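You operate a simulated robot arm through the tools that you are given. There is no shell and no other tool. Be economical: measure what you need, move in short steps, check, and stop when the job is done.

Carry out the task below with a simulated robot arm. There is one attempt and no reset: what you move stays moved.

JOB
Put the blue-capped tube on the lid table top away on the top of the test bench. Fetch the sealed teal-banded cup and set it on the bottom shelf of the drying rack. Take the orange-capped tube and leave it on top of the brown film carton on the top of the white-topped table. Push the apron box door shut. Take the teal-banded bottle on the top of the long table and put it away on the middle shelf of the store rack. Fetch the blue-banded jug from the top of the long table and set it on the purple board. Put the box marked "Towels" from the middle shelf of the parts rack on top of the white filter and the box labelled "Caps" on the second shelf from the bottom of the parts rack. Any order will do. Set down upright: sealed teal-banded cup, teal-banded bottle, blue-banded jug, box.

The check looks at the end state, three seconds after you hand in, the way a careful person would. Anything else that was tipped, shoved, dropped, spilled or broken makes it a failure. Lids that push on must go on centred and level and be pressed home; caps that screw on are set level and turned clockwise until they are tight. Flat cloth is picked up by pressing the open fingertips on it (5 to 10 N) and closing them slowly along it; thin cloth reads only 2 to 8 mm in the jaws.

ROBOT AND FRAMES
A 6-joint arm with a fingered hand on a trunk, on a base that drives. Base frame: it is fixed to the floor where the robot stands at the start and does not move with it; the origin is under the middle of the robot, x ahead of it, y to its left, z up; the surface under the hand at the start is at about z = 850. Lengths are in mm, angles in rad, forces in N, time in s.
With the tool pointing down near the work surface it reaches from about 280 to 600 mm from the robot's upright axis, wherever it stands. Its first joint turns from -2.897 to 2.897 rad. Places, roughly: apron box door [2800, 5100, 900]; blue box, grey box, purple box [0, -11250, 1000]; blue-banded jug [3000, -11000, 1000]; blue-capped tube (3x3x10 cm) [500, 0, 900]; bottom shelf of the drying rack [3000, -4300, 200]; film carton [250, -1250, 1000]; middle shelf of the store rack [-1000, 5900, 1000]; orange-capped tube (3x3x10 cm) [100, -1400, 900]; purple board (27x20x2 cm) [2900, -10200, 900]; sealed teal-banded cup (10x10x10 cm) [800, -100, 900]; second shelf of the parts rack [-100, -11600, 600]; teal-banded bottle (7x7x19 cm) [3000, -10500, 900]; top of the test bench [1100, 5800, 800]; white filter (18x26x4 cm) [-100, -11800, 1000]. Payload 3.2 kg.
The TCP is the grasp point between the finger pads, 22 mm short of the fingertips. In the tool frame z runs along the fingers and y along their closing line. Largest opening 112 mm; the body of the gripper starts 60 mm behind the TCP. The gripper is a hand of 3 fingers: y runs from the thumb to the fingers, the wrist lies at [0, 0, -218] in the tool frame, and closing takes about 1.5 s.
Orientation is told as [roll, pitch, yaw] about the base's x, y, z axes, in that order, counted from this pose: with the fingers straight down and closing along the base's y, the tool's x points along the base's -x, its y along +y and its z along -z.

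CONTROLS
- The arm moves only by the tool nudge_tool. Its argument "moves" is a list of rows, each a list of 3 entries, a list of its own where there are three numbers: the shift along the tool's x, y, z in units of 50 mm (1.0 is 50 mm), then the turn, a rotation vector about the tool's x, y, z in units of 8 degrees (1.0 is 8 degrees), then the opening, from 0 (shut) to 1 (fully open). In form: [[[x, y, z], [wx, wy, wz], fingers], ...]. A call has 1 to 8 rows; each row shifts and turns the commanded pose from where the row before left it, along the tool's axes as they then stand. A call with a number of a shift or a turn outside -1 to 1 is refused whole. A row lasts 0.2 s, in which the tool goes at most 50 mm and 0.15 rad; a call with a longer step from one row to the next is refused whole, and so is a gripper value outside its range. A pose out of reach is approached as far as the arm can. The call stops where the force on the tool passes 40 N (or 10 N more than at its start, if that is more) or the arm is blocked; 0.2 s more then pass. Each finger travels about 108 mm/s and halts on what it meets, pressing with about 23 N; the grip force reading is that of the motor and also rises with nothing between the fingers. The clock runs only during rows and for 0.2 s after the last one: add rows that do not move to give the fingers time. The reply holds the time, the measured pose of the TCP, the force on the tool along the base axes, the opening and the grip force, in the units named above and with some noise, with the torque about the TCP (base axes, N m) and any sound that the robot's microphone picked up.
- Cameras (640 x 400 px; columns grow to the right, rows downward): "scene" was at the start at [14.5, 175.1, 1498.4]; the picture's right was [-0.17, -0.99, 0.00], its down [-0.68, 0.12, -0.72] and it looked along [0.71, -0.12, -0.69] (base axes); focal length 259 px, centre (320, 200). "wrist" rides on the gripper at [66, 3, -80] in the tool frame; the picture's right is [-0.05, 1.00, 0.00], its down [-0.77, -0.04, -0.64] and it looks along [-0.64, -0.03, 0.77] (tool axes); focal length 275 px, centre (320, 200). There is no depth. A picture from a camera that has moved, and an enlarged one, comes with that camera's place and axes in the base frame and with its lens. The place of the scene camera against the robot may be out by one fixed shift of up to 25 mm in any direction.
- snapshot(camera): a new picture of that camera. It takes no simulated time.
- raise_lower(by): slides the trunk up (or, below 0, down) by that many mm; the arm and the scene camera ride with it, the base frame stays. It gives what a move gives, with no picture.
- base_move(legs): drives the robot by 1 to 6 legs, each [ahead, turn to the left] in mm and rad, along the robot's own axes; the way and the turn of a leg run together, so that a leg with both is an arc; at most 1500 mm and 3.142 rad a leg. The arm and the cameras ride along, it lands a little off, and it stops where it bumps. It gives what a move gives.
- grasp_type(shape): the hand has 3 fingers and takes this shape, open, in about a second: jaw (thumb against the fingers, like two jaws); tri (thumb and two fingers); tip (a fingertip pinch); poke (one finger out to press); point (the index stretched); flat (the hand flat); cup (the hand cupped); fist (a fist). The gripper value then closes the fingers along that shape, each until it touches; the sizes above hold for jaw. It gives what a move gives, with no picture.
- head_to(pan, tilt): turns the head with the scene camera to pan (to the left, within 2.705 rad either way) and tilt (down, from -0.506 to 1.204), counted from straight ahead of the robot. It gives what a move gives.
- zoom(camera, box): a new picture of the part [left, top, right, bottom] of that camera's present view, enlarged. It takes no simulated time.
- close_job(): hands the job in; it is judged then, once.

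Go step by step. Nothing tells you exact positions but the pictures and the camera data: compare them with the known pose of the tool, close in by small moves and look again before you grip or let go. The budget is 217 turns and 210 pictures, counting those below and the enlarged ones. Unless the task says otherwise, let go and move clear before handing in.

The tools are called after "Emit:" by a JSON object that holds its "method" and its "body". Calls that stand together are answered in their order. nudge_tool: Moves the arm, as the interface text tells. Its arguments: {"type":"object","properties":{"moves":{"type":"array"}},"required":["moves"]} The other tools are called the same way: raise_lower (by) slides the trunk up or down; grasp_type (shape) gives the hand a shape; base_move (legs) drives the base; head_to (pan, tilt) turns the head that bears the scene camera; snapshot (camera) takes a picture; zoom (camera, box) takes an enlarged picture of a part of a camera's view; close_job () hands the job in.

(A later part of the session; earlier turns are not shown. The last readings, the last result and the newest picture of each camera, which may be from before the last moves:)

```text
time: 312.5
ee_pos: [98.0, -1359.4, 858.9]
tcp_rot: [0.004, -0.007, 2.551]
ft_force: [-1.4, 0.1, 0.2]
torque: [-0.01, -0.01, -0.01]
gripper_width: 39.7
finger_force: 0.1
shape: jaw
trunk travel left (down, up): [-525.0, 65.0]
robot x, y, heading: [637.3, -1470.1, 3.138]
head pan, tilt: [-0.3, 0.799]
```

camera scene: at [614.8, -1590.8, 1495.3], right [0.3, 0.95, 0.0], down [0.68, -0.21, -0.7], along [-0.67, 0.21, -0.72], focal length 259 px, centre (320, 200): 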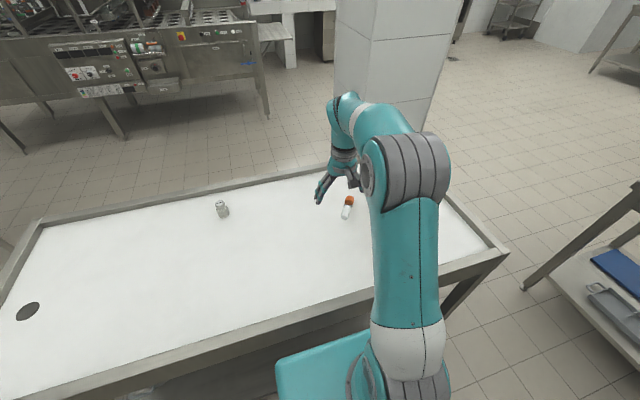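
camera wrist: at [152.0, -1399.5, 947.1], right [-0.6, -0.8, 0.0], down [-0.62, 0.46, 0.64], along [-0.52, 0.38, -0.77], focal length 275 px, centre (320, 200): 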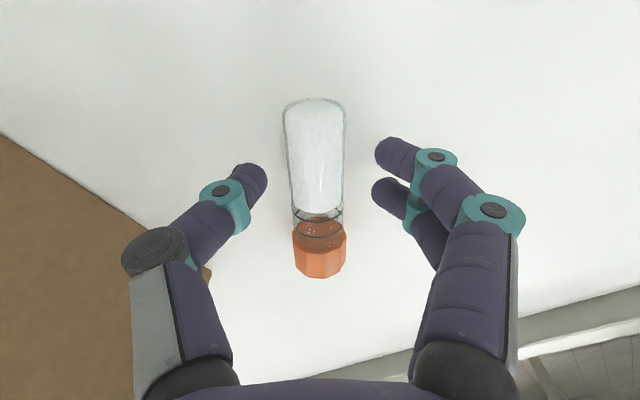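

Emit:
{"method": "nudge_tool", "body": {"moves": [[[0, 0, 0], [0, 0, 0], 0.25], [[0, 0, 0], [0, 0, 0], 0.15], [[0, 0, 0], [0, 0, 0], 0.05], [[0, 0, 0], [0, 0, 0], 0], [[0, 0, 0], [0, 0, 0], 0]]}}

Emit:
{"method": "snapshot", "body": {"camera": "wrist"}}

```text
time: 313.7
ee_pos: [98.1, -1359.3, 858.9]
tcp_rot: [0.005, -0.006, 2.55]
ft_force: [0.9, -0.2, 1.6]
torque: [-0.02, -0.01, -0.02]
gripper_width: 16.7
finger_force: 23.4
shape: jaw
trunk travel left (down, up): [-525.0, 65.0]
robot x, y, heading: [639.7, -1473.2, 3.143]
head pan, tilt: [-0.3, 0.799]
```

```text
118 pictures are left
camera wrist: at [152.1, -1399.5, 939.1], right [-0.6, -0.8, 0.0], down [-0.62, 0.46, 0.64], along [-0.52, 0.38, -0.77], focal length 275 px, centre (320, 200)
```

wrist: 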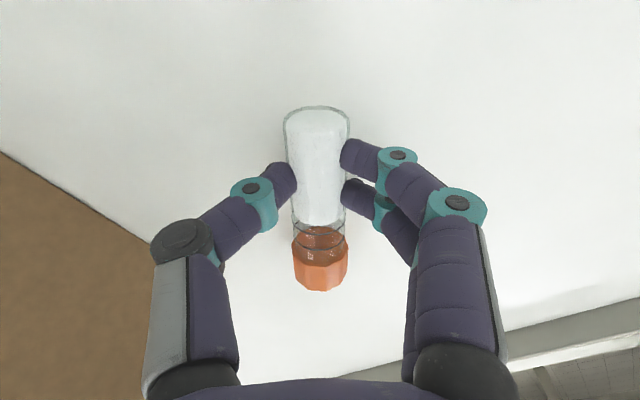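

Now it holds firmly (16.7 mm, 23 N). I lift and look at the carton top.

Emit:
{"method": "nudge_tool", "body": {"moves": [[[0, 0, -0.3], [0, 0, 0], 0], [[0, 0, -0.8], [0, 0, 0], 0], [[0, 0, -0.9], [0, 0, 0], 0], [[0, 0, -0.9], [0, 0, 0], 0], [[0, 0, -0.9], [0, 0, 0], 0], [[0, 0, -0.5], [0, 0, 0], 0], [[0, 0, 0], [0, 0, 0], 0]]}}

Emit:
{"method": "snapshot", "body": {"camera": "wrist"}}

Emit:
{"method": "head_to", "body": {"pan": -0.75, "tilt": 0.8}}

Emit:
{"method": "snapshot", "body": {"camera": "scene"}}

```text
time: 315.3
ee_pos: [100.6, -1358.3, 1074.5]
tcp_rot: [0.004, -0.007, 2.55]
ft_force: [-0.8, -0.8, -0.1]
torque: [0.03, -0.01, 0.0]
gripper_width: 16.7
finger_force: 23.3
shape: jaw
trunk travel left (down, up): [-525.0, 65.0]
robot x, y, heading: [638.0, -1471.2, 3.132]
head pan, tilt: [-0.3, 0.799]
```

```text
117 pictures are left
camera wrist: at [154.1, -1399.3, 1154.1], right [-0.6, -0.8, 0.0], down [-0.62, 0.46, 0.64], along [-0.52, 0.38, -0.77], focal length 275 px, centre (320, 200)
```

wrist: 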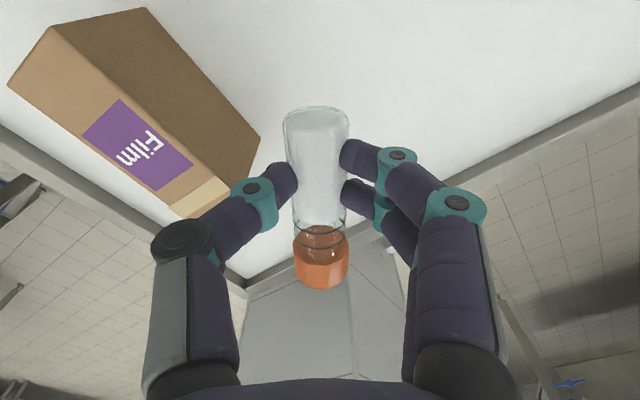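

```text
time: 316.2
ee_pos: [100.1, -1358.9, 1074.7]
tcp_rot: [0.005, -0.005, 2.549]
ft_force: [0.3, -0.1, -0.1]
torque: [-0.01, -0.02, 0.0]
gripper_width: 16.6
finger_force: 22.9
shape: jaw
trunk travel left (down, up): [-525.0, 65.0]
robot x, y, heading: [641.7, -1475.4, 3.14]
head pan, tilt: [-0.75, 0.799]
```

```text
116 pictures are left
camera scene: at [632.9, -1559.7, 1495.3], right [0.68, 0.73, 0.0], down [0.52, -0.49, -0.7], along [-0.51, 0.48, -0.72], focal length 259 px, centre (320, 200)
```

scene: 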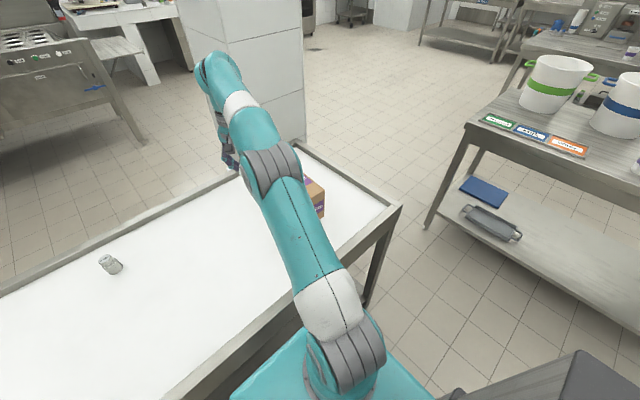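

Carton: x 71–236, y −1246…−1182, top z≈946. I turn the tube along the carton's length and carry it over its centre (155, −1214).

Emit:
{"method": "nudge_tool", "body": {"moves": [[[0, 0, 0], [0, 0, -1], 0], [[0, 0, 0], [0, 0, -1], 0], [[0, 0, 0], [0, 0, -1], 0], [[0, 0, 0], [0, 0, -1], 0], [[0, 0, 0], [0, 0, -0.22], 0]]}}

Emit:
{"method": "nudge_tool", "body": {"moves": [[[0.275, -0.725, 0], [0, 0, 0], 0], [[0.275, -0.725, 0], [0, 0, 0], 0], [[0.275, -0.725, 0], [0, 0, 0], 0], [[0.275, -0.725, 0], [0, 0, 0], 0], [[0, 0, 0], [0, 0, 0], 0]]}}

Emit:
{"method": "snapshot", "body": {"camera": "wrist"}}

Emit:
{"method": "snapshot", "body": {"camera": "scene"}}

```text
time: 317.4
ee_pos: [99.2, -1358.6, 1073.2]
tcp_rot: [-0.001, -0.006, -3.142]
ft_force: [0.3, -0.7, 1.0]
torque: [0.04, -0.01, 0.02]
gripper_width: 16.7
finger_force: 22.7
shape: jaw
trunk travel left (down, up): [-525.0, 65.0]
robot x, y, heading: [638.2, -1471.8, 3.137]
head pan, tilt: [-0.75, 0.799]
```

```text
time: 318.6
ee_pos: [156.3, -1213.0, 1073.7]
tcp_rot: [0.0, -0.007, 3.141]
ft_force: [-0.2, -0.1, -0.1]
torque: [-0.03, -0.01, -0.01]
gripper_width: 16.4
finger_force: 23.2
shape: jaw
trunk travel left (down, up): [-525.0, 65.0]
robot x, y, heading: [640.7, -1474.8, 3.138]
head pan, tilt: [-0.75, 0.799]
```

```text
115 pictures are left
camera wrist: at [222.3, -1217.6, 1153.3], right [-0.05, -1.0, 0.0], down [-0.77, 0.04, 0.64], along [-0.64, 0.03, -0.77], focal length 275 px, centre (320, 200)
```

wrist: 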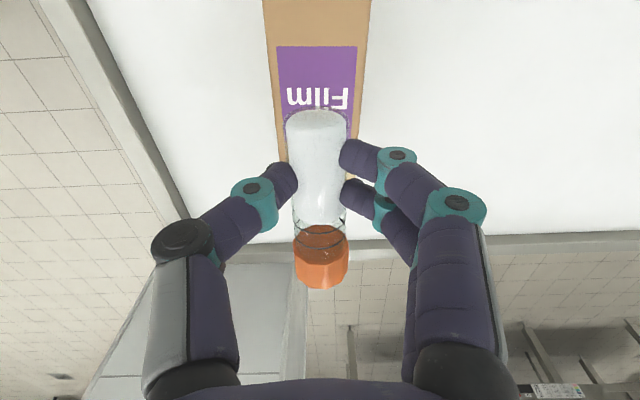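

```text
114 pictures are left
camera scene: at [633.0, -1559.7, 1495.3], right [0.68, 0.73, 0.0], down [0.52, -0.49, -0.7], along [-0.51, 0.48, -0.72], focal length 259 px, centre (320, 200)
```

scene: 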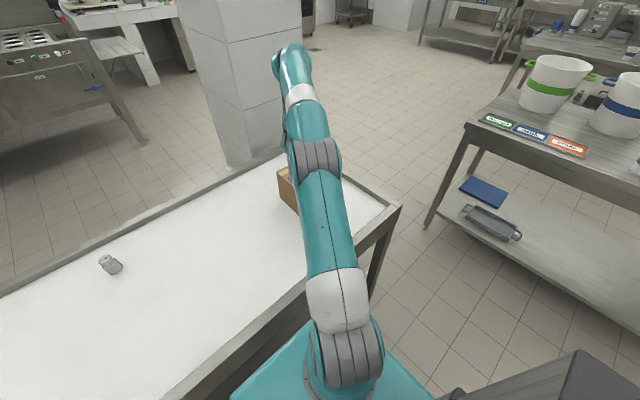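

Emit:
{"method": "nudge_tool", "body": {"moves": [[[0, 0, 0.8], [0, 0, 0], 0], [[0, 0, 0.8], [0, 0, 0], 0], [[0, 0, 0.4], [0, 0, 0], 0], [[0, 0, 0.1], [0, 0, 0], 0], [[0, 0, 0], [0, 0, 0], 0]]}}

Emit:
{"method": "snapshot", "body": {"camera": "wrist"}}

```text
time: 319.4
ee_pos: [154.4, -1214.1, 982.3]
tcp_rot: [-0.008, -0.025, 3.138]
ft_force: [3.7, -4.0, 27.0]
torque: [-0.04, -0.03, -0.02]
gripper_width: 20.1
finger_force: 22.9
shape: jaw
trunk travel left (down, up): [-525.0, 65.0]
robot x, y, heading: [636.9, -1471.7, 3.138]
head pan, tilt: [-0.75, 0.799]
stopped in row 4: the force on the tool passed its limit at 44 N (the readings are from after the stop); the commanded pose is now the measured one
```

```text
113 pictures are left
camera wrist: at [223.4, -1219.4, 1060.6], right [-0.05, -1.0, -0.01], down [-0.75, 0.03, 0.66], along [-0.66, 0.04, -0.75], focal length 275 px, centre (320, 200)
```

wrist: 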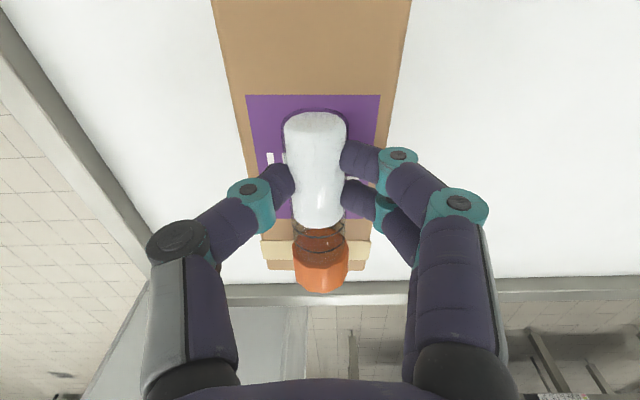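

Contact already at z≈983, so the carton is taller than estimated. I lift slightly, shift 15 mm toward the carton's middle, and touch down gently.

Emit:
{"method": "nudge_tool", "body": {"moves": [[[0, 0, -0.2], [0, 0.13, 0], 0], [[0.3, 0, 0], [0, 0, 0], 0], [[0, 0, 0.1], [0, 0, 0], 0], [[0, 0, 0], [0, 0, 0], 0]]}}

```text
time: 320.4
ee_pos: [167.4, -1215.6, 982.8]
tcp_rot: [-0.008, -0.003, 3.14]
ft_force: [-0.1, 0.0, 9.2]
torque: [-0.03, 0.01, -0.03]
gripper_width: 18.3
finger_force: 23.0
shape: jaw
trunk travel left (down, up): [-525.0, 65.0]
robot x, y, heading: [637.7, -1472.7, 3.136]
head pan, tilt: [-0.75, 0.799]
```

Emit:
{"method": "nudge_tool", "body": {"moves": [[[0, 0, -0.02], [0, 0, 0], 0.18], [[0, 0, 0], [0, 0, 0], 0.22], [[0, 0, 0], [0, 0, 0], 0.26], [[0, 0, 0], [0, 0, 0], 0.3], [[0, 0, 0], [0, 0, 0], 0.4], [[0, 0, 0], [0, 0, 0], 0.4]]}}

Emit:
{"method": "snapshot", "body": {"camera": "wrist"}}

```text
time: 321.8
ee_pos: [167.6, -1214.3, 984.6]
tcp_rot: [-0.007, -0.002, 3.139]
ft_force: [1.5, -1.0, 0.1]
torque: [-0.02, 0.0, 0.03]
gripper_width: 44.1
finger_force: 0.0
shape: jaw
trunk travel left (down, up): [-525.0, 65.0]
robot x, y, heading: [642.9, -1472.9, 3.137]
head pan, tilt: [-0.75, 0.799]
```

```text
112 pictures are left
camera wrist: at [234.4, -1218.6, 1063.9], right [-0.05, -1.0, -0.01], down [-0.77, 0.03, 0.64], along [-0.64, 0.04, -0.77], focal length 275 px, centre (320, 200)
```

wrist: 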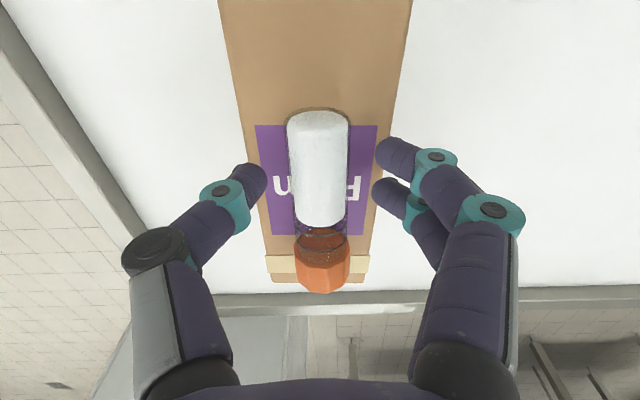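

Released and at rest on the carton. I rise and verify it stays.

Emit:
{"method": "nudge_tool", "body": {"moves": [[[0, 0, -0.3], [0, 0, 0], 0.4], [[0, 0, -0.6], [0, 0, 0], 0.4], [[0.3, 0, -0.8], [0, 0, 0], 0.4], [[0.8, 0, -0.3], [0, 0, 0], 0.4], [[0.8, 0, 0], [0, 0, 0], 0.4], [[0, 0, 0], [0, 0, 0], 0.4]]}}

Emit:
{"method": "snapshot", "body": {"camera": "wrist"}}

Emit:
{"method": "zoom", "body": {"camera": "scene", "box": [220, 120, 420, 260]}}

```text
time: 323.2
ee_pos: [264.6, -1213.2, 1083.4]
tcp_rot: [-0.006, -0.003, 3.139]
ft_force: [0.1, 0.6, -0.6]
torque: [0.01, -0.01, -0.01]
gripper_width: 44.6
finger_force: 0.0
shape: jaw
trunk travel left (down, up): [-525.0, 65.0]
robot x, y, heading: [641.0, -1473.1, 3.14]
head pan, tilt: [-0.75, 0.799]
```

```text
111 pictures are left
camera wrist: at [330.6, -1219.2, 1163.8], right [-0.05, -1.0, -0.01], down [-0.77, 0.03, 0.64], along [-0.64, 0.04, -0.77], focal length 275 px, centre (320, 200)
```

wrist: 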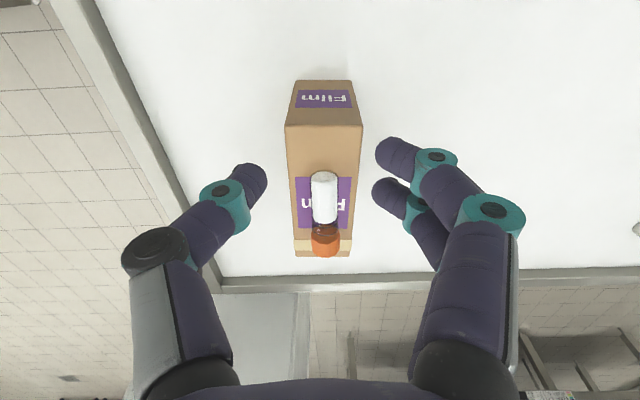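

```text
2.86 times, centred on (320, 190) of scene
camera zoom: at [632.9, -1559.6, 1495.3], right [0.68, 0.73, 0.0], down [0.52, -0.49, -0.7], along [-0.51, 0.48, -0.72], focal length 739 px, centre (320, 229)
```

zoom: 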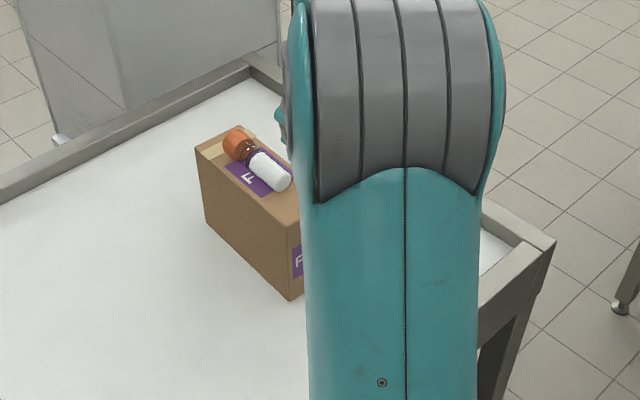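

The orange-capped tube lies on the carton. Next I go south toward the long table; I drive part-way and look ahead.

Emit:
{"method": "nudge_tool", "body": {"moves": [[[0, 0.9, -0.3], [0, 0, 0], 0.4], [[0, 0.9, 0], [0, 0, 0], 0.4], [[0, 0.9, 0], [0, 0, 0], 0.4], [[0, 0.9, 0], [0, 0, 0], 0.4], [[0, 0.9, 0], [0, 0, 0], 0.4]]}}

Emit:
{"method": "base_move", "body": {"legs": [[-950, 0], [0, 1.57], [1100, 0], [1000, 0]]}}

Emit:
{"method": "head_to", "body": {"pan": 0, "tilt": 0.3}}

Emit:
{"method": "snapshot", "body": {"camera": "scene"}}

```text
time: 324.4
ee_pos: [263.1, -1439.6, 1096.8]
tcp_rot: [-0.007, 0.0, 3.139]
ft_force: [0.4, -0.1, -0.4]
torque: [0.01, 0.02, -0.01]
gripper_width: 44.7
finger_force: 0.1
shape: jaw
trunk travel left (down, up): [-525.0, 65.0]
robot x, y, heading: [639.3, -1472.3, 3.139]
head pan, tilt: [-0.75, 0.799]
```

```text
time: 343.2
ee_pos: [1615.7, -3945.6, 1097.0]
tcp_rot: [-0.006, -0.003, -1.538]
ft_force: [-0.1, -0.1, -1.3]
torque: [0.01, -0.02, -0.01]
gripper_width: 44.4
finger_force: 0.0
shape: jaw
trunk travel left (down, up): [-525.0, 65.0]
robot x, y, heading: [1636.6, -3569.1, -1.546]
head pan, tilt: [-0.75, 0.799]
```

```text
time: 344.3
ee_pos: [1615.6, -3945.9, 1097.7]
tcp_rot: [-0.007, -0.002, -1.538]
ft_force: [0.5, -0.7, -0.1]
torque: [0.02, -0.01, -0.03]
gripper_width: 44.3
finger_force: 0.1
shape: jaw
trunk travel left (down, up): [-525.0, 65.0]
robot x, y, heading: [1636.6, -3565.3, -1.54]
head pan, tilt: [0.0, 0.3]
```

```text
109 pictures are left
camera scene: at [1796.4, -3573.7, 1539.6], right [-1.0, -0.03, 0.0], down [-0.01, 0.3, -0.96], along [0.03, -0.95, -0.3], focal length 259 px, centre (320, 200)
```

scene: 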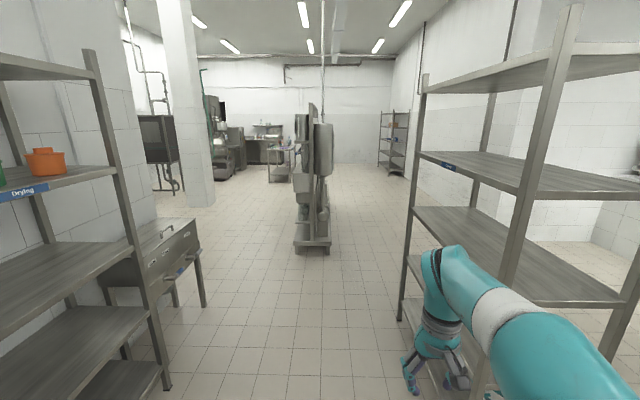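

A mixer-like machine stands ahead (x 1765–2187, y −6400). I pass it on its west side.

Emit:
{"method": "base_move", "body": {"legs": [[1400, 0], [750, 0], [0, -0.5], [750, 0], [0, 0.47], [1400, 0]]}}

Emit:
{"method": "snapshot", "body": {"camera": "scene"}}

```text
time: 367.9
ee_pos: [1330.9, -8134.2, 1097.3]
tcp_rot: [-0.008, -0.003, -1.567]
ft_force: [-0.4, 0.1, -0.3]
torque: [0.01, 0.04, 0.04]
gripper_width: 44.3
finger_force: 0.1
shape: jaw
trunk travel left (down, up): [-525.0, 65.0]
robot x, y, heading: [1362.5, -7764.1, -1.567]
head pan, tilt: [0.0, 0.3]
```

```text
108 pictures are left
camera scene: at [1520.2, -7769.0, 1539.6], right [-1.0, 0.0, 0.0], down [0.0, 0.3, -0.96], along [0.0, -0.96, -0.3], focal length 259 px, centre (320, 200)
```

scene: 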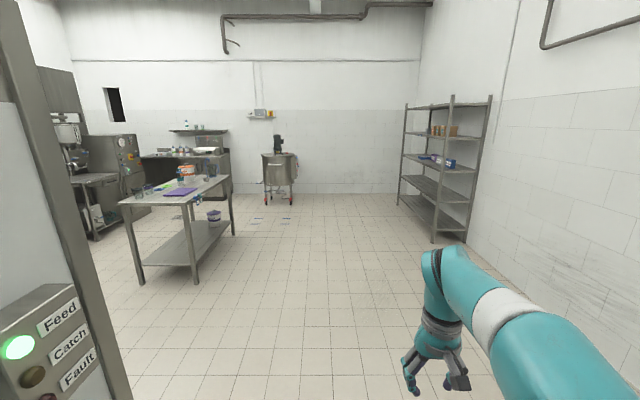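

The long table is ahead-left (x 2745–3260, y −9940…−11150) and the parts rack ahead-right. I drive to face the long table.

Emit:
{"method": "base_move", "body": {"legs": [[1400, 0], [1350, 0], [0, 1.567], [650, 0]]}}

Emit:
{"method": "head_to", "body": {"pan": 0, "tilt": 0.45}}

Emit:
{"method": "snapshot", "body": {"camera": "scene"}}

```text
time: 388.3
ee_pos: [2373.3, -10566.4, 1097.6]
tcp_rot: [-0.007, -0.002, -0.014]
ft_force: [0.3, 0.0, 0.8]
torque: [-0.01, 0.02, 0.01]
gripper_width: 44.4
finger_force: 0.1
shape: jaw
trunk travel left (down, up): [-525.0, 65.0]
robot x, y, heading: [2000.5, -10529.8, -0.017]
head pan, tilt: [0.0, 0.3]
```

```text
time: 389.0
ee_pos: [2372.8, -10566.9, 1097.0]
tcp_rot: [-0.008, -0.002, -0.014]
ft_force: [0.1, -0.6, -0.3]
torque: [0.0, 0.02, 0.01]
gripper_width: 44.6
finger_force: 0.0
shape: jaw
trunk travel left (down, up): [-525.0, 65.0]
robot x, y, heading: [1998.4, -10528.3, -0.014]
head pan, tilt: [0.0, 0.45]
```

```text
107 pictures are left
camera scene: at [2024.2, -10340.8, 1525.7], right [-0.02, -1.0, 0.0], down [-0.43, 0.01, -0.9], along [0.9, -0.01, -0.43], focal length 259 px, centre (320, 200)
```

scene: 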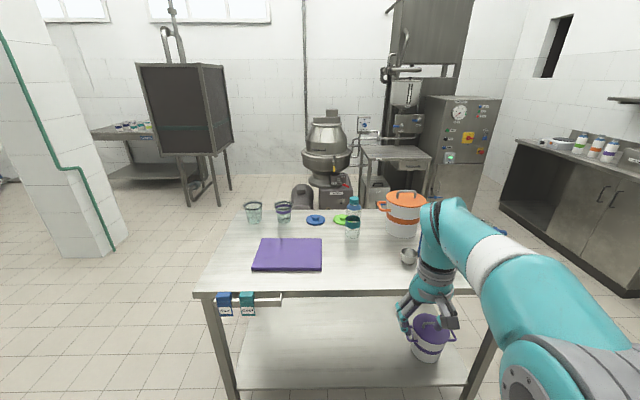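

Emit:
{"method": "zoom", "body": {"camera": "scene", "box": [190, 170, 450, 310]}}

Emit:
{"method": "snapshot", "body": {"camera": "wrist"}}

```text
2.46 times, centred on (320, 240) of scene
camera zoom: at [2024.2, -10340.8, 1525.7], right [-0.02, -1.0, 0.0], down [-0.43, 0.01, -0.9], along [0.9, -0.01, -0.43], focal length 636 px, centre (320, 102)
```

zoom: 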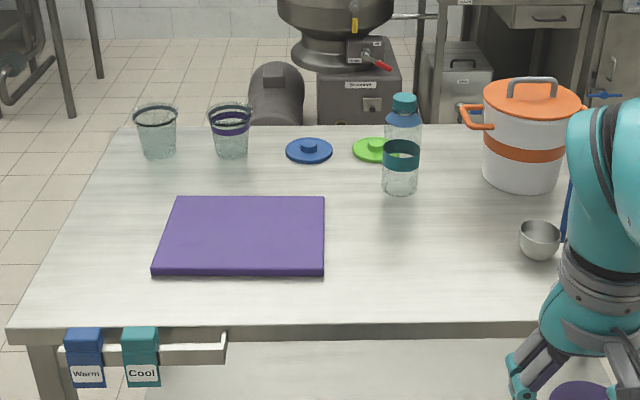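

```text
105 pictures are left
camera wrist: at [2306.4, -10563.4, 1177.3], right [0.06, 1.0, -0.01], down [0.77, -0.04, 0.64], along [0.64, -0.04, -0.77], focal length 275 px, centre (320, 200)
```

wrist: 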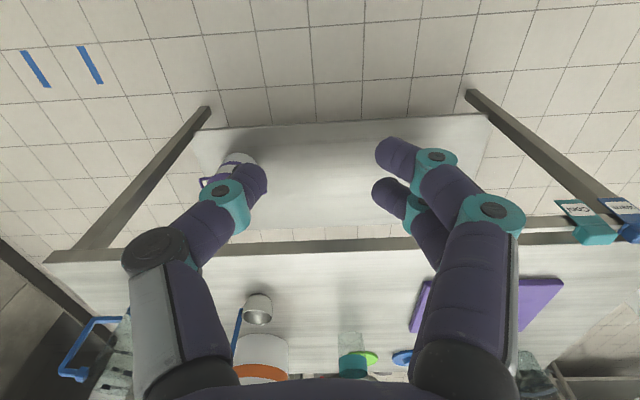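

The teal-banded bottle and purple board are in view; the jug with blue handle is further right. I shift south along the table.

Emit:
{"method": "base_move", "body": {"legs": [[0, -1.555], [420, 0], [0, 1.57], [200, 0]]}}

Emit:
{"method": "head_to", "body": {"pan": -0.1, "tilt": 0.6}}

Emit:
{"method": "snapshot", "body": {"camera": "scene"}}

Emit:
{"method": "snapshot", "body": {"camera": "wrist"}}

```text
time: 400.4
ee_pos: [2575.0, -10981.3, 1096.5]
tcp_rot: [-0.009, -0.001, 0.004]
ft_force: [-0.8, 0.4, -0.1]
torque: [0.02, 0.0, -0.01]
gripper_width: 44.5
finger_force: 0.0
shape: jaw
trunk travel left (down, up): [-525.0, 65.0]
robot x, y, heading: [2194.5, -10950.7, -0.001]
head pan, tilt: [0.0, 0.45]
```

```text
time: 401.1
ee_pos: [2573.2, -10980.4, 1097.6]
tcp_rot: [-0.006, -0.002, 0.003]
ft_force: [-0.5, -0.4, -1.0]
torque: [0.01, 0.02, 0.01]
gripper_width: 44.8
finger_force: 0.0
shape: jaw
trunk travel left (down, up): [-525.0, 65.0]
robot x, y, heading: [2198.9, -10950.2, 0.0]
head pan, tilt: [-0.099, 0.6]
```

```text
104 pictures are left
camera scene: at [2218.0, -10770.1, 1512.2], right [-0.1, -1.0, 0.0], down [-0.56, 0.05, -0.83], along [0.82, -0.08, -0.56], focal length 259 px, centre (320, 200)
```

scene: 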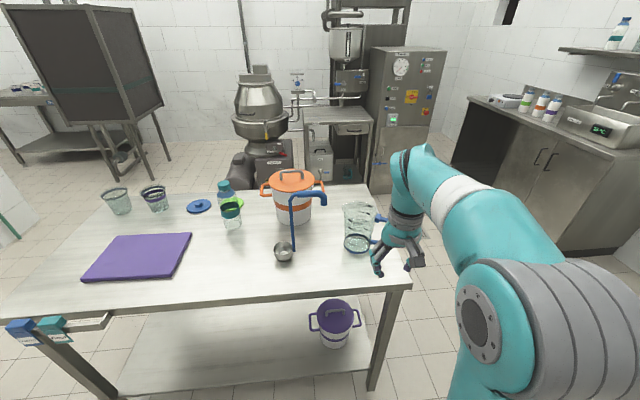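

```text
103 pictures are left
camera wrist: at [2507.7, -10979.0, 1177.2], right [0.04, 1.0, -0.01], down [0.77, -0.03, 0.64], along [0.64, -0.03, -0.77], focal length 275 px, centre (320, 200)
```

wrist: 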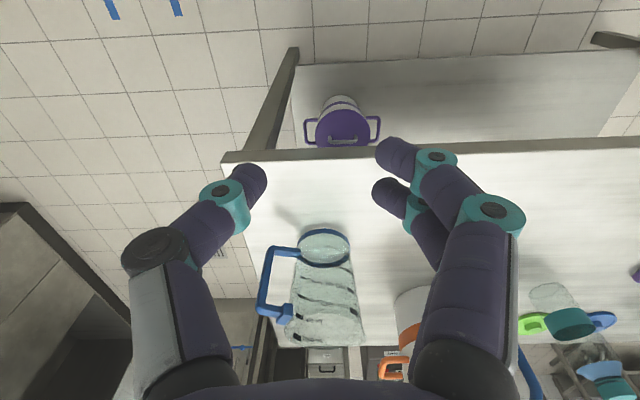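

Emit:
{"method": "zoom", "body": {"camera": "scene", "box": [250, 170, 430, 290]}}

Emit:
{"method": "zoom", "body": {"camera": "wrist", "box": [220, 180, 460, 380]}}

```text
3.33 times, centred on (340, 230) of scene
camera zoom: at [2218.0, -10770.1, 1512.2], right [-0.1, -1.0, 0.0], down [-0.56, 0.05, -0.83], along [0.82, -0.08, -0.56], focal length 862 px, centre (253, 100)
```

zoom: 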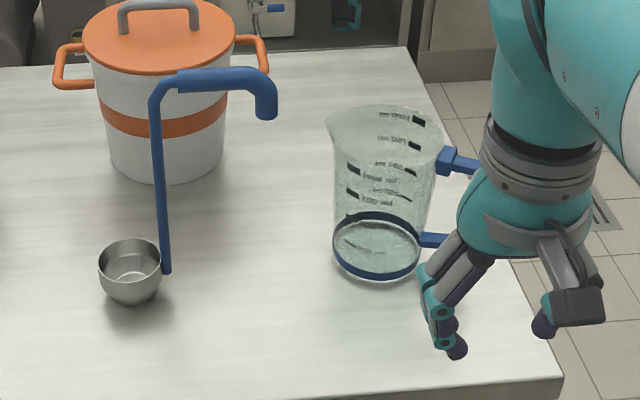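

```text
2.00 times, centred on (340, 280) of wrist
camera zoom: at [2507.7, -10979.0, 1177.2], right [0.04, 1.0, -0.01], down [0.77, -0.03, 0.64], along [0.64, -0.03, -0.77], focal length 551 px, centre (280, 40)
```

zoom: 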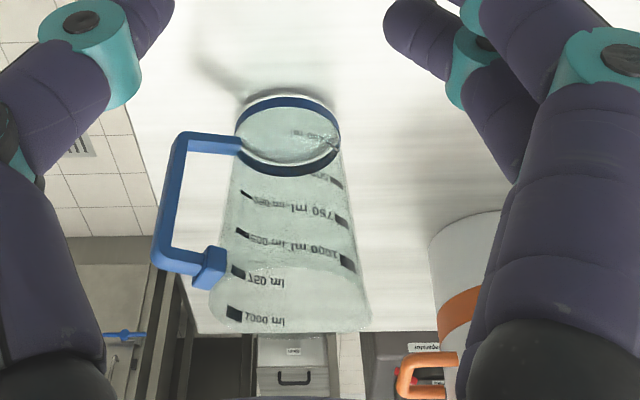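

The blue-banded jug is at (2885, −10987), about 94 mm wide at its base, handle toward −y. I will grip its lower body from the side, approaching diagonally (yaw −45°), so I reposition the base for that.

Emit:
{"method": "base_move", "body": {"legs": [[0, 1.727], [444, 0], [0, -2.512]]}}

Emit:
{"method": "nudge_tool", "body": {"moves": [[[-0.5, 0.8, 0], [0, 0, 0], 1], [[-0.4, 0.9, 0], [0, 0, 0], 1], [[-0.3, 0.9, 0], [0, 0, 0], 1], [[0, 0.9, 0], [0, 0, 0], 1], [[0, 0.5, 0], [0, 0, 0], 1]]}}

Emit:
{"method": "nudge_tool", "body": {"moves": [[[0, 0, 0], [0.05, -1, 0], 1], [[0, 0, 0], [0, -1, 0], 1], [[0, 0, 0], [0, -1, 0], 1], [[0, 0, 0], [0, -1, 0], 1], [[0, 0, 0], [0, -1, 0], 1], [[0, 0, 0], [0, -1, 0], 1], [[0, 0, 0], [0, -1, 0], 1], [[0, 0, 0], [0, -1, 0], 1]]}}

Emit:
{"method": "snapshot", "body": {"camera": "scene"}}

Emit:
{"method": "snapshot", "body": {"camera": "wrist"}}

```text
time: 413.9
ee_pos: [2369.3, -10798.4, 1097.2]
tcp_rot: [-0.006, -0.002, -0.783]
ft_force: [-0.8, 0.8, 0.5]
torque: [0.01, 0.0, 0.0]
gripper_width: 44.2
finger_force: 0.0
shape: jaw
trunk travel left (down, up): [-525.0, 65.0]
robot x, y, heading: [2123.5, -10511.6, -0.78]
head pan, tilt: [-0.099, 0.6]
```

```text
time: 415.1
ee_pos: [2553.9, -10696.8, 1096.4]
tcp_rot: [-0.006, -0.002, -0.78]
ft_force: [0.5, 0.1, -0.4]
torque: [0.0, -0.02, -0.03]
gripper_width: 111.9
finger_force: 0.0
shape: jaw
trunk travel left (down, up): [-525.0, 65.0]
robot x, y, heading: [2126.2, -10508.7, -0.782]
head pan, tilt: [-0.099, 0.6]
```

```text
time: 416.9
ee_pos: [2552.3, -10698.0, 1095.4]
tcp_rot: [-0.031, -1.119, -0.752]
ft_force: [0.7, 0.5, -0.2]
torque: [-0.02, 0.01, 0.04]
gripper_width: 111.6
finger_force: 0.0
shape: jaw
trunk travel left (down, up): [-525.0, 65.0]
robot x, y, heading: [2122.2, -10508.7, -0.784]
head pan, tilt: [-0.099, 0.6]
```

```text
100 pictures are left
camera scene: at [2248.9, -10395.0, 1512.1], right [-0.77, -0.64, 0.0], down [-0.36, 0.44, -0.83], along [0.53, -0.64, -0.56], focal length 259 px, centre (320, 200)
```

scene: 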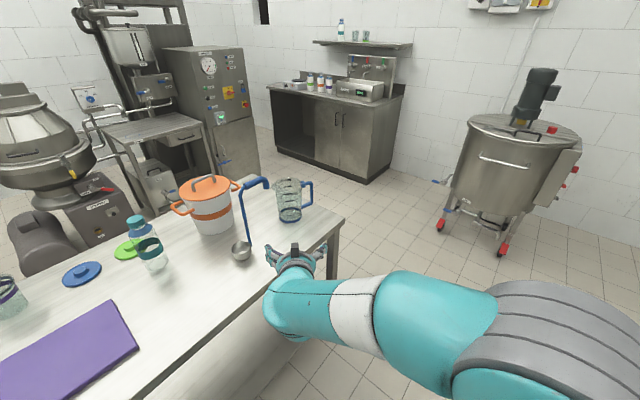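

```text
99 pictures are left
camera wrist: at [2483.2, -10625.2, 1071.1], right [0.72, 0.7, 0.03], down [-0.18, 0.15, 0.97], along [0.67, -0.7, 0.23], focal length 275 px, centre (320, 200)
```

wrist: 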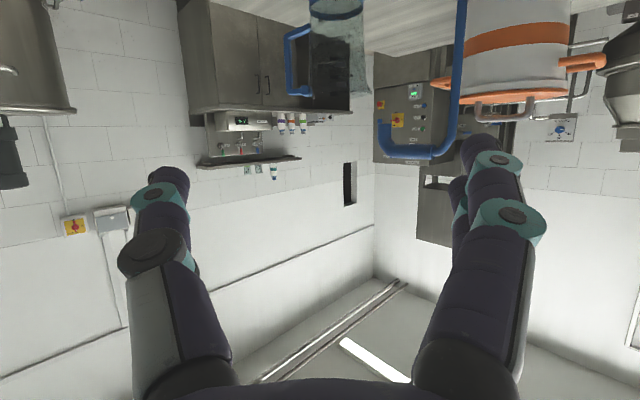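

Emit:
{"method": "raise_lower", "body": {"by": -60}}

Emit:
{"method": "nudge_tool", "body": {"moves": [[[0, 0.07, 0.9], [-0.22, 0, 0], 1], [[0, 0.07, 0.9], [0, 0, 0], 1], [[0, 0.07, 0.9], [0, 0, 0], 1], [[0, 0.07, 0.9], [0, 0, 0], 1], [[0, 0.07, 0.8], [0, 0, 0], 1], [[0, 0, 0], [0, 0, 0], 1]]}}

Emit:
{"method": "snapshot", "body": {"camera": "wrist"}}

Emit:
{"method": "snapshot", "body": {"camera": "scene"}}

```text
time: 417.9
ee_pos: [2551.6, -10698.4, 1035.9]
tcp_rot: [-0.032, -1.12, -0.754]
ft_force: [0.0, 0.4, -0.2]
torque: [0.02, 0.0, 0.0]
gripper_width: 111.9
finger_force: 0.0
shape: jaw
trunk travel left (down, up): [-465.0, 125.0]
robot x, y, heading: [2123.1, -10508.7, -0.779]
head pan, tilt: [-0.099, 0.6]
```

```text
time: 419.3
ee_pos: [2709.7, -10821.8, 938.5]
tcp_rot: [0.001, -1.12, -0.753]
ft_force: [-0.9, -0.7, 0.0]
torque: [0.02, 0.04, 0.02]
gripper_width: 111.9
finger_force: 0.1
shape: jaw
trunk travel left (down, up): [-465.0, 125.0]
robot x, y, heading: [2125.7, -10509.7, -0.784]
head pan, tilt: [-0.099, 0.6]
```

```text
98 pictures are left
camera wrist: at [2637.4, -10752.0, 915.1], right [0.7, 0.71, 0.04], down [-0.2, 0.13, 0.97], along [0.69, -0.69, 0.23], focal length 275 px, centre (320, 200)
```

wrist: 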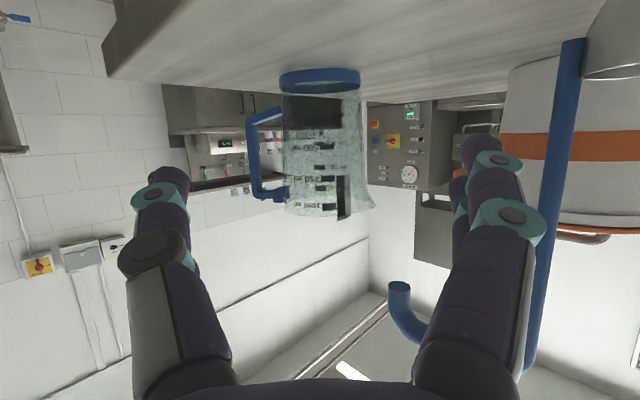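

```text
97 pictures are left
camera scene: at [2248.9, -10395.2, 1452.1], right [-0.77, -0.64, 0.0], down [-0.36, 0.44, -0.83], along [0.52, -0.64, -0.57], focal length 259 px, centre (320, 200)
```

scene: 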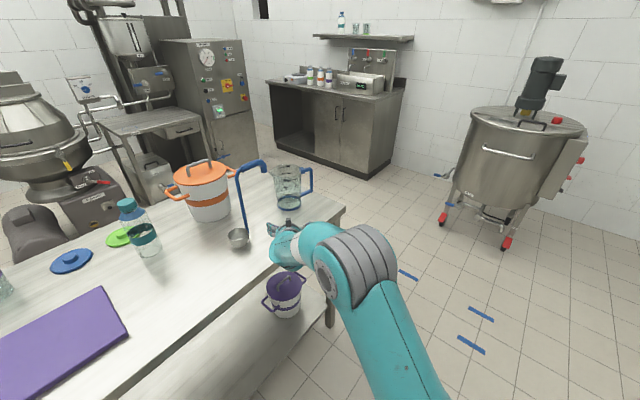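

The hand is lined up with the jug, and the ladle is clear to the left. I drive 140 mm along the approach and recheck.

Emit:
{"method": "base_move", "body": {"legs": [[140, 0]]}}

Emit:
{"method": "nudge_tool", "body": {"moves": [[[0.38, 0, 0.18], [0, 0, 0], 1], [[0.38, 0, 0.18], [0, 0, 0], 1], [[0, 0, 0], [0, 0, 0], 1]]}}

Emit:
{"method": "snapshot", "body": {"camera": "wrist"}}

Emit:
{"method": "snapshot", "body": {"camera": "scene"}}

```text
time: 420.6
ee_pos: [2809.0, -10920.2, 939.6]
tcp_rot: [-0.001, -1.118, -0.754]
ft_force: [-0.2, 0.5, -0.8]
torque: [0.04, -0.01, -0.03]
gripper_width: 112.2
finger_force: 0.1
shape: jaw
trunk travel left (down, up): [-465.0, 125.0]
robot x, y, heading: [2221.5, -10609.1, -0.778]
head pan, tilt: [-0.099, 0.6]
```

```text
time: 421.4
ee_pos: [2807.9, -10920.0, 898.2]
tcp_rot: [0.0, -1.119, -0.751]
ft_force: [-0.4, -0.2, 0.3]
torque: [0.01, 0.01, 0.0]
gripper_width: 112.1
finger_force: 0.0
shape: jaw
trunk travel left (down, up): [-465.0, 125.0]
robot x, y, heading: [2226.0, -10610.2, -0.78]
head pan, tilt: [-0.099, 0.6]
```

```text
96 pictures are left
camera wrist: at [2736.6, -10849.6, 873.3], right [0.7, 0.72, 0.04], down [-0.2, 0.13, 0.97], along [0.69, -0.69, 0.23], focal length 275 px, centre (320, 200)
```

wrist: 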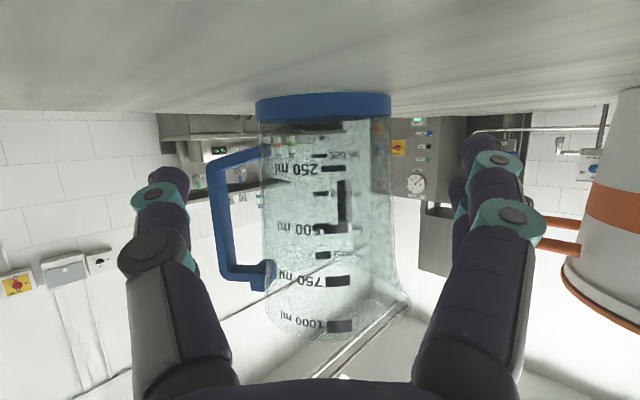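

```text
95 pictures are left
camera scene: at [2348.4, -10493.9, 1452.1], right [-0.77, -0.64, 0.0], down [-0.36, 0.44, -0.83], along [0.53, -0.64, -0.56], focal length 259 px, centre (320, 200)
```

scene: 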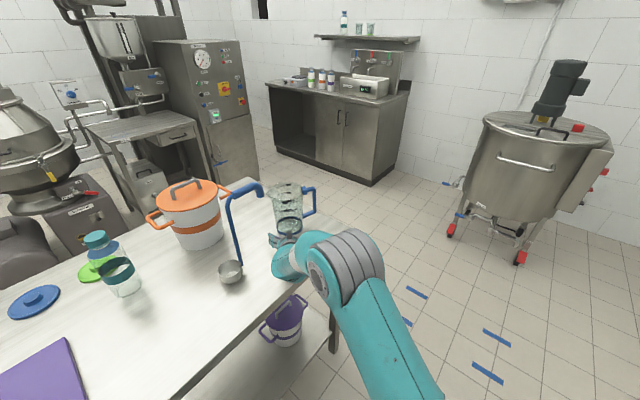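

Jug centred between the fingers, about 103 mm ahead. I advance 85 mm in small steps.

Emit:
{"method": "nudge_tool", "body": {"moves": [[[-0.2, 0, 0.41], [0, 0, 0], 1], [[-0.2, 0, 0.41], [0, 0, 0], 1], [[-0.17, 0, 0.35], [0, 0, 0], 1], [[0, 0, 0], [0, 0, 0], 1]]}}

Emit:
{"method": "snapshot", "body": {"camera": "wrist"}}

```text
time: 422.4
ee_pos: [2854.8, -10964.5, 897.6]
tcp_rot: [0.0, -1.119, -0.751]
ft_force: [-0.1, 0.7, -0.3]
torque: [0.0, 0.0, 0.02]
gripper_width: 111.5
finger_force: 0.1
shape: jaw
trunk travel left (down, up): [-465.0, 125.0]
robot x, y, heading: [2222.3, -10610.0, -0.781]
head pan, tilt: [-0.099, 0.6]
```

```text
94 pictures are left
camera wrist: at [2784.0, -10894.9, 872.9], right [0.7, 0.72, 0.04], down [-0.2, 0.13, 0.97], along [0.69, -0.69, 0.23], focal length 275 px, centre (320, 200)
```

wrist: 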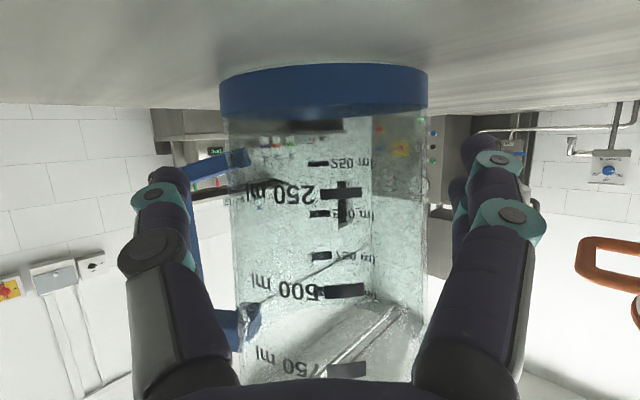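

Emit:
{"method": "nudge_tool", "body": {"moves": [[[-0.07, 0, 0.14], [0, 0, 0], 1], [[-0.06, 0, 0.13], [0, 0, 0], 1], [[0, 0, 0], [0, 0, 0], 1]]}}

Emit:
{"method": "nudge_tool", "body": {"moves": [[[0, 0, 0], [0, 0, 0], 0.95], [[0, 0, 0], [0, 0, 0], 0.88], [[0, 0, 0], [0, 0, 0], 0.8], [[0, 0, 0], [0, 0, 0], 0.7], [[0, 0, 0], [0, 0, 0], 0.6], [[0, 0, 0], [0, 0, 0], 0.6]]}}

Emit:
{"method": "snapshot", "body": {"camera": "wrist"}}

```text
time: 423.2
ee_pos: [2867.5, -10974.5, 897.9]
tcp_rot: [0.0, -1.118, -0.752]
ft_force: [-0.7, 0.1, 0.2]
torque: [-0.01, 0.02, -0.03]
gripper_width: 111.9
finger_force: 0.0
shape: jaw
trunk travel left (down, up): [-465.0, 125.0]
robot x, y, heading: [2225.9, -10609.3, -0.775]
head pan, tilt: [-0.099, 0.6]
```

```text
time: 424.6
ee_pos: [2867.0, -10975.5, 897.4]
tcp_rot: [0.001, -1.119, -0.752]
ft_force: [-0.3, 1.4, -0.3]
torque: [0.02, 0.02, -0.01]
gripper_width: 88.3
finger_force: 22.8
shape: jaw
trunk travel left (down, up): [-465.0, 125.0]
robot x, y, heading: [2221.3, -10604.7, -0.78]
head pan, tilt: [-0.099, 0.6]
```

```text
93 pictures are left
camera wrist: at [2795.2, -10904.9, 873.1], right [0.7, 0.72, 0.04], down [-0.2, 0.13, 0.97], along [0.69, -0.69, 0.23], focal length 275 px, centre (320, 200)
```

wrist: 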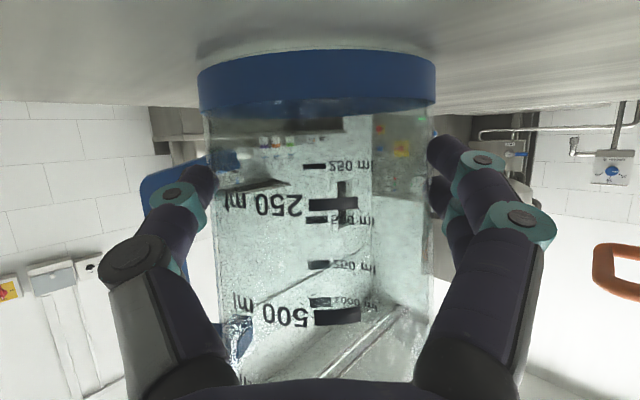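

Gripped at 88 mm. I lift gently and check for slip.

Emit:
{"method": "nudge_tool", "body": {"moves": [[[-0.18, 0, -0.087], [0, 0, 0], 0.5], [[-0.36, 0, -0.174], [0, 0, 0], 0.5], [[-0.36, 0, -0.174], [0, 0, 0], 0.5], [[0, 0, 0], [0, 0, 0], 0.5]]}}

Emit:
{"method": "snapshot", "body": {"camera": "wrist"}}

Emit:
{"method": "snapshot", "body": {"camera": "scene"}}

```text
time: 425.6
ee_pos: [2866.9, -10975.3, 948.5]
tcp_rot: [0.001, -1.119, -0.753]
ft_force: [1.2, -0.5, -1.5]
torque: [0.02, 0.05, -0.01]
gripper_width: 88.3
finger_force: 23.8
shape: jaw
trunk travel left (down, up): [-465.0, 125.0]
robot x, y, heading: [2223.4, -10607.0, -0.78]
head pan, tilt: [-0.099, 0.6]
```

```text
92 pictures are left
camera wrist: at [2795.5, -10904.9, 923.8], right [0.7, 0.72, 0.04], down [-0.2, 0.13, 0.97], along [0.69, -0.69, 0.23], focal length 275 px, centre (320, 200)
```

wrist: 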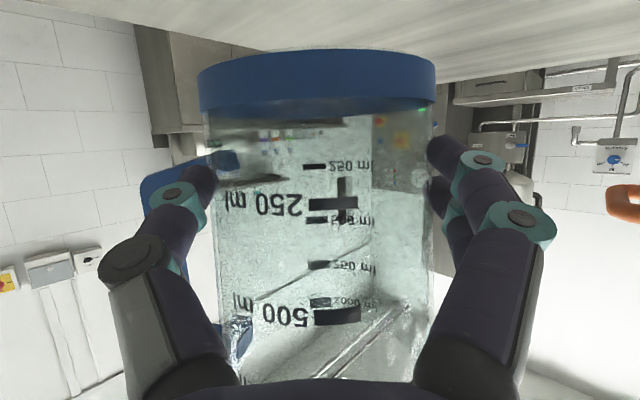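

```text
91 pictures are left
camera scene: at [2348.5, -10493.9, 1452.1], right [-0.77, -0.64, 0.0], down [-0.36, 0.44, -0.83], along [0.53, -0.64, -0.56], focal length 259 px, centre (320, 200)
```

scene: 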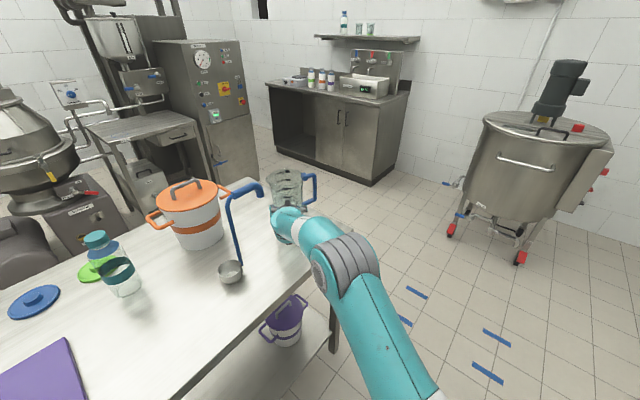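

No slip. The ladle's hook is close to the jug's top on the way back, so I lower it to ~10 mm above the table, shift right 45 mm, then retreat.

Emit:
{"method": "nudge_tool", "body": {"moves": [[[0.34, -0.3, 0.165], [0, 0, 0], 0.5], [[0.34, -0.3, 0.165], [0, 0, 0], 0.5], [[0, -0.3, 0], [0, 0, 0], 0.5], [[0, 0, 0], [0, 0, 0], 0.5]]}}

Emit:
{"method": "base_move", "body": {"legs": [[-150, 0]]}}

Emit:
{"method": "snapshot", "body": {"camera": "scene"}}

```text
time: 426.6
ee_pos: [2835.7, -11007.4, 909.5]
tcp_rot: [0.0, -1.12, -0.752]
ft_force: [0.3, 0.6, -0.8]
torque: [0.03, 0.02, -0.02]
gripper_width: 88.7
finger_force: 22.9
shape: jaw
trunk travel left (down, up): [-465.0, 125.0]
robot x, y, heading: [2222.7, -10606.9, -0.779]
head pan, tilt: [-0.099, 0.6]
```

```text
time: 428.0
ee_pos: [2728.3, -10900.2, 909.4]
tcp_rot: [0.001, -1.118, -0.751]
ft_force: [0.0, -0.4, 0.1]
torque: [0.03, 0.0, 0.02]
gripper_width: 88.2
finger_force: 23.3
shape: jaw
trunk travel left (down, up): [-465.0, 125.0]
robot x, y, heading: [2118.2, -10499.1, -0.778]
head pan, tilt: [-0.099, 0.6]
```

```text
90 pictures are left
camera scene: at [2240.0, -10386.6, 1452.1], right [-0.77, -0.64, 0.0], down [-0.36, 0.44, -0.83], along [0.53, -0.64, -0.56], focal length 259 px, centre (320, 200)
```

scene: 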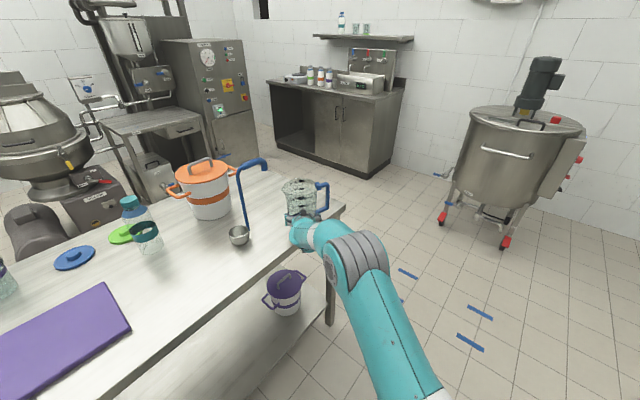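

Clear of the table objects. I back away further, raise the load, and drive round to the board's end of the table.

Emit:
{"method": "base_move", "body": {"legs": [[-350, 0]]}}

Emit:
{"method": "raise_lower", "body": {"by": 120}}

Emit:
{"method": "base_move", "body": {"legs": [[0, 2.097], [674, 0], [0, -2.097]]}}

Emit:
{"method": "snapshot", "body": {"camera": "scene"}}

Emit:
{"method": "snapshot", "body": {"camera": "wrist"}}

```text
time: 430.3
ee_pos: [2481.5, -10653.9, 909.4]
tcp_rot: [-0.001, -1.12, -0.748]
ft_force: [-0.3, -0.3, -0.8]
torque: [0.01, 0.01, 0.0]
gripper_width: 88.1
finger_force: 23.0
shape: jaw
trunk travel left (down, up): [-465.0, 125.0]
robot x, y, heading: [1870.8, -10255.6, -0.778]
head pan, tilt: [-0.099, 0.6]
```

```text
time: 431.8
ee_pos: [2481.1, -10653.7, 1028.8]
tcp_rot: [0.0, -1.118, -0.749]
ft_force: [-0.3, -0.6, -0.5]
torque: [0.01, 0.04, -0.01]
gripper_width: 88.1
finger_force: 22.5
shape: jaw
trunk travel left (down, up): [-585.0, 5.0]
robot x, y, heading: [1867.6, -10254.7, -0.779]
head pan, tilt: [-0.099, 0.6]
```

```text
time: 445.6
ee_pos: [2645.6, -9998.8, 1028.6]
tcp_rot: [0.0, -1.12, -0.749]
ft_force: [1.3, 0.0, -1.7]
torque: [-0.01, 0.02, -0.01]
gripper_width: 88.0
finger_force: 22.9
shape: jaw
trunk travel left (down, up): [-585.0, 5.0]
robot x, y, heading: [2032.8, -9600.6, -0.782]
head pan, tilt: [-0.099, 0.6]
```

```text
89 pictures are left
camera scene: at [2155.9, -9487.4, 1572.1], right [-0.77, -0.64, 0.0], down [-0.36, 0.43, -0.82], along [0.53, -0.63, -0.57], focal length 259 px, centre (320, 200)
```

scene: 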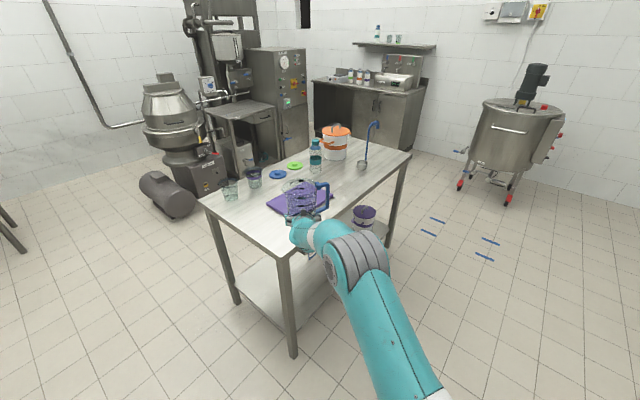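

```text
88 pictures are left
camera wrist: at [2574.0, -9929.2, 1005.0], right [0.69, 0.72, 0.04], down [-0.2, 0.13, 0.97], along [0.69, -0.68, 0.23], focal length 275 px, centre (320, 200)
```

wrist: 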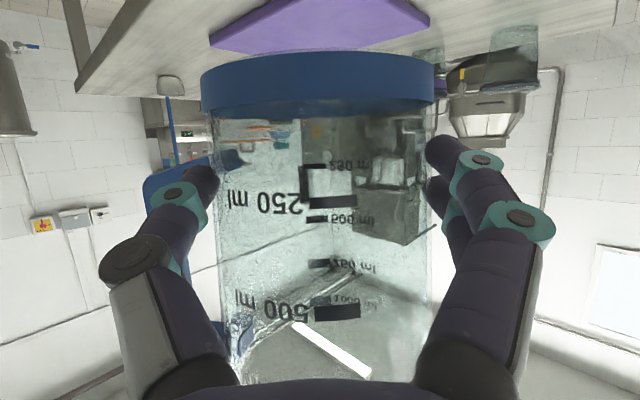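

The board spans x 2797–3000, y −10358…−10090. I drive the last 305 mm so the jug hangs above its centre.

Emit:
{"method": "base_move", "body": {"legs": [[305, 0]]}}

Emit:
{"method": "snapshot", "body": {"camera": "scene"}}

Emit:
{"method": "snapshot", "body": {"camera": "wrist"}}

```text
time: 447.6
ee_pos: [2864.5, -10211.2, 1030.0]
tcp_rot: [-0.001, -1.12, -0.746]
ft_force: [-0.2, 0.7, -1.0]
torque: [-0.02, 0.02, -0.01]
gripper_width: 88.0
finger_force: 22.7
shape: jaw
trunk travel left (down, up): [-585.0, 5.0]
robot x, y, heading: [2249.5, -9816.3, -0.774]
head pan, tilt: [-0.099, 0.6]
```

```text
87 pictures are left
camera scene: at [2373.5, -9700.7, 1572.1], right [-0.77, -0.64, 0.0], down [-0.36, 0.43, -0.82], along [0.53, -0.63, -0.57], focal length 259 px, centre (320, 200)
```

scene: 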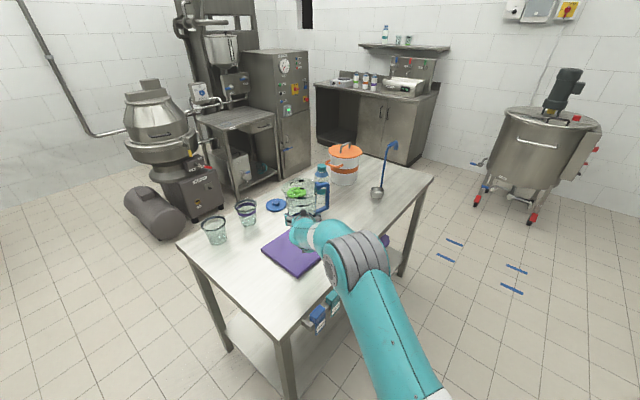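

```text
86 pictures are left
camera wrist: at [2792.2, -10141.4, 1004.7], right [0.69, 0.72, 0.04], down [-0.2, 0.13, 0.97], along [0.69, -0.68, 0.23], focal length 275 px, centre (320, 200)
```

wrist: 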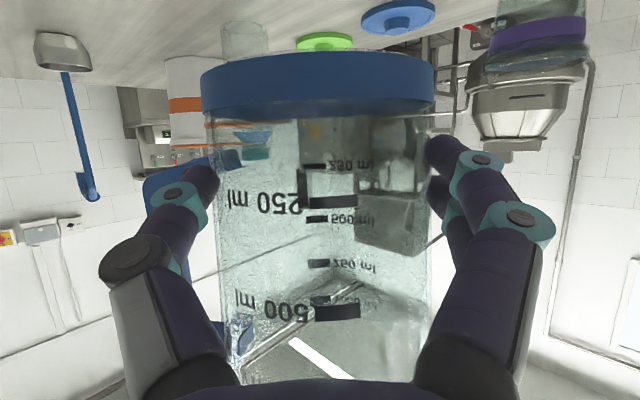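

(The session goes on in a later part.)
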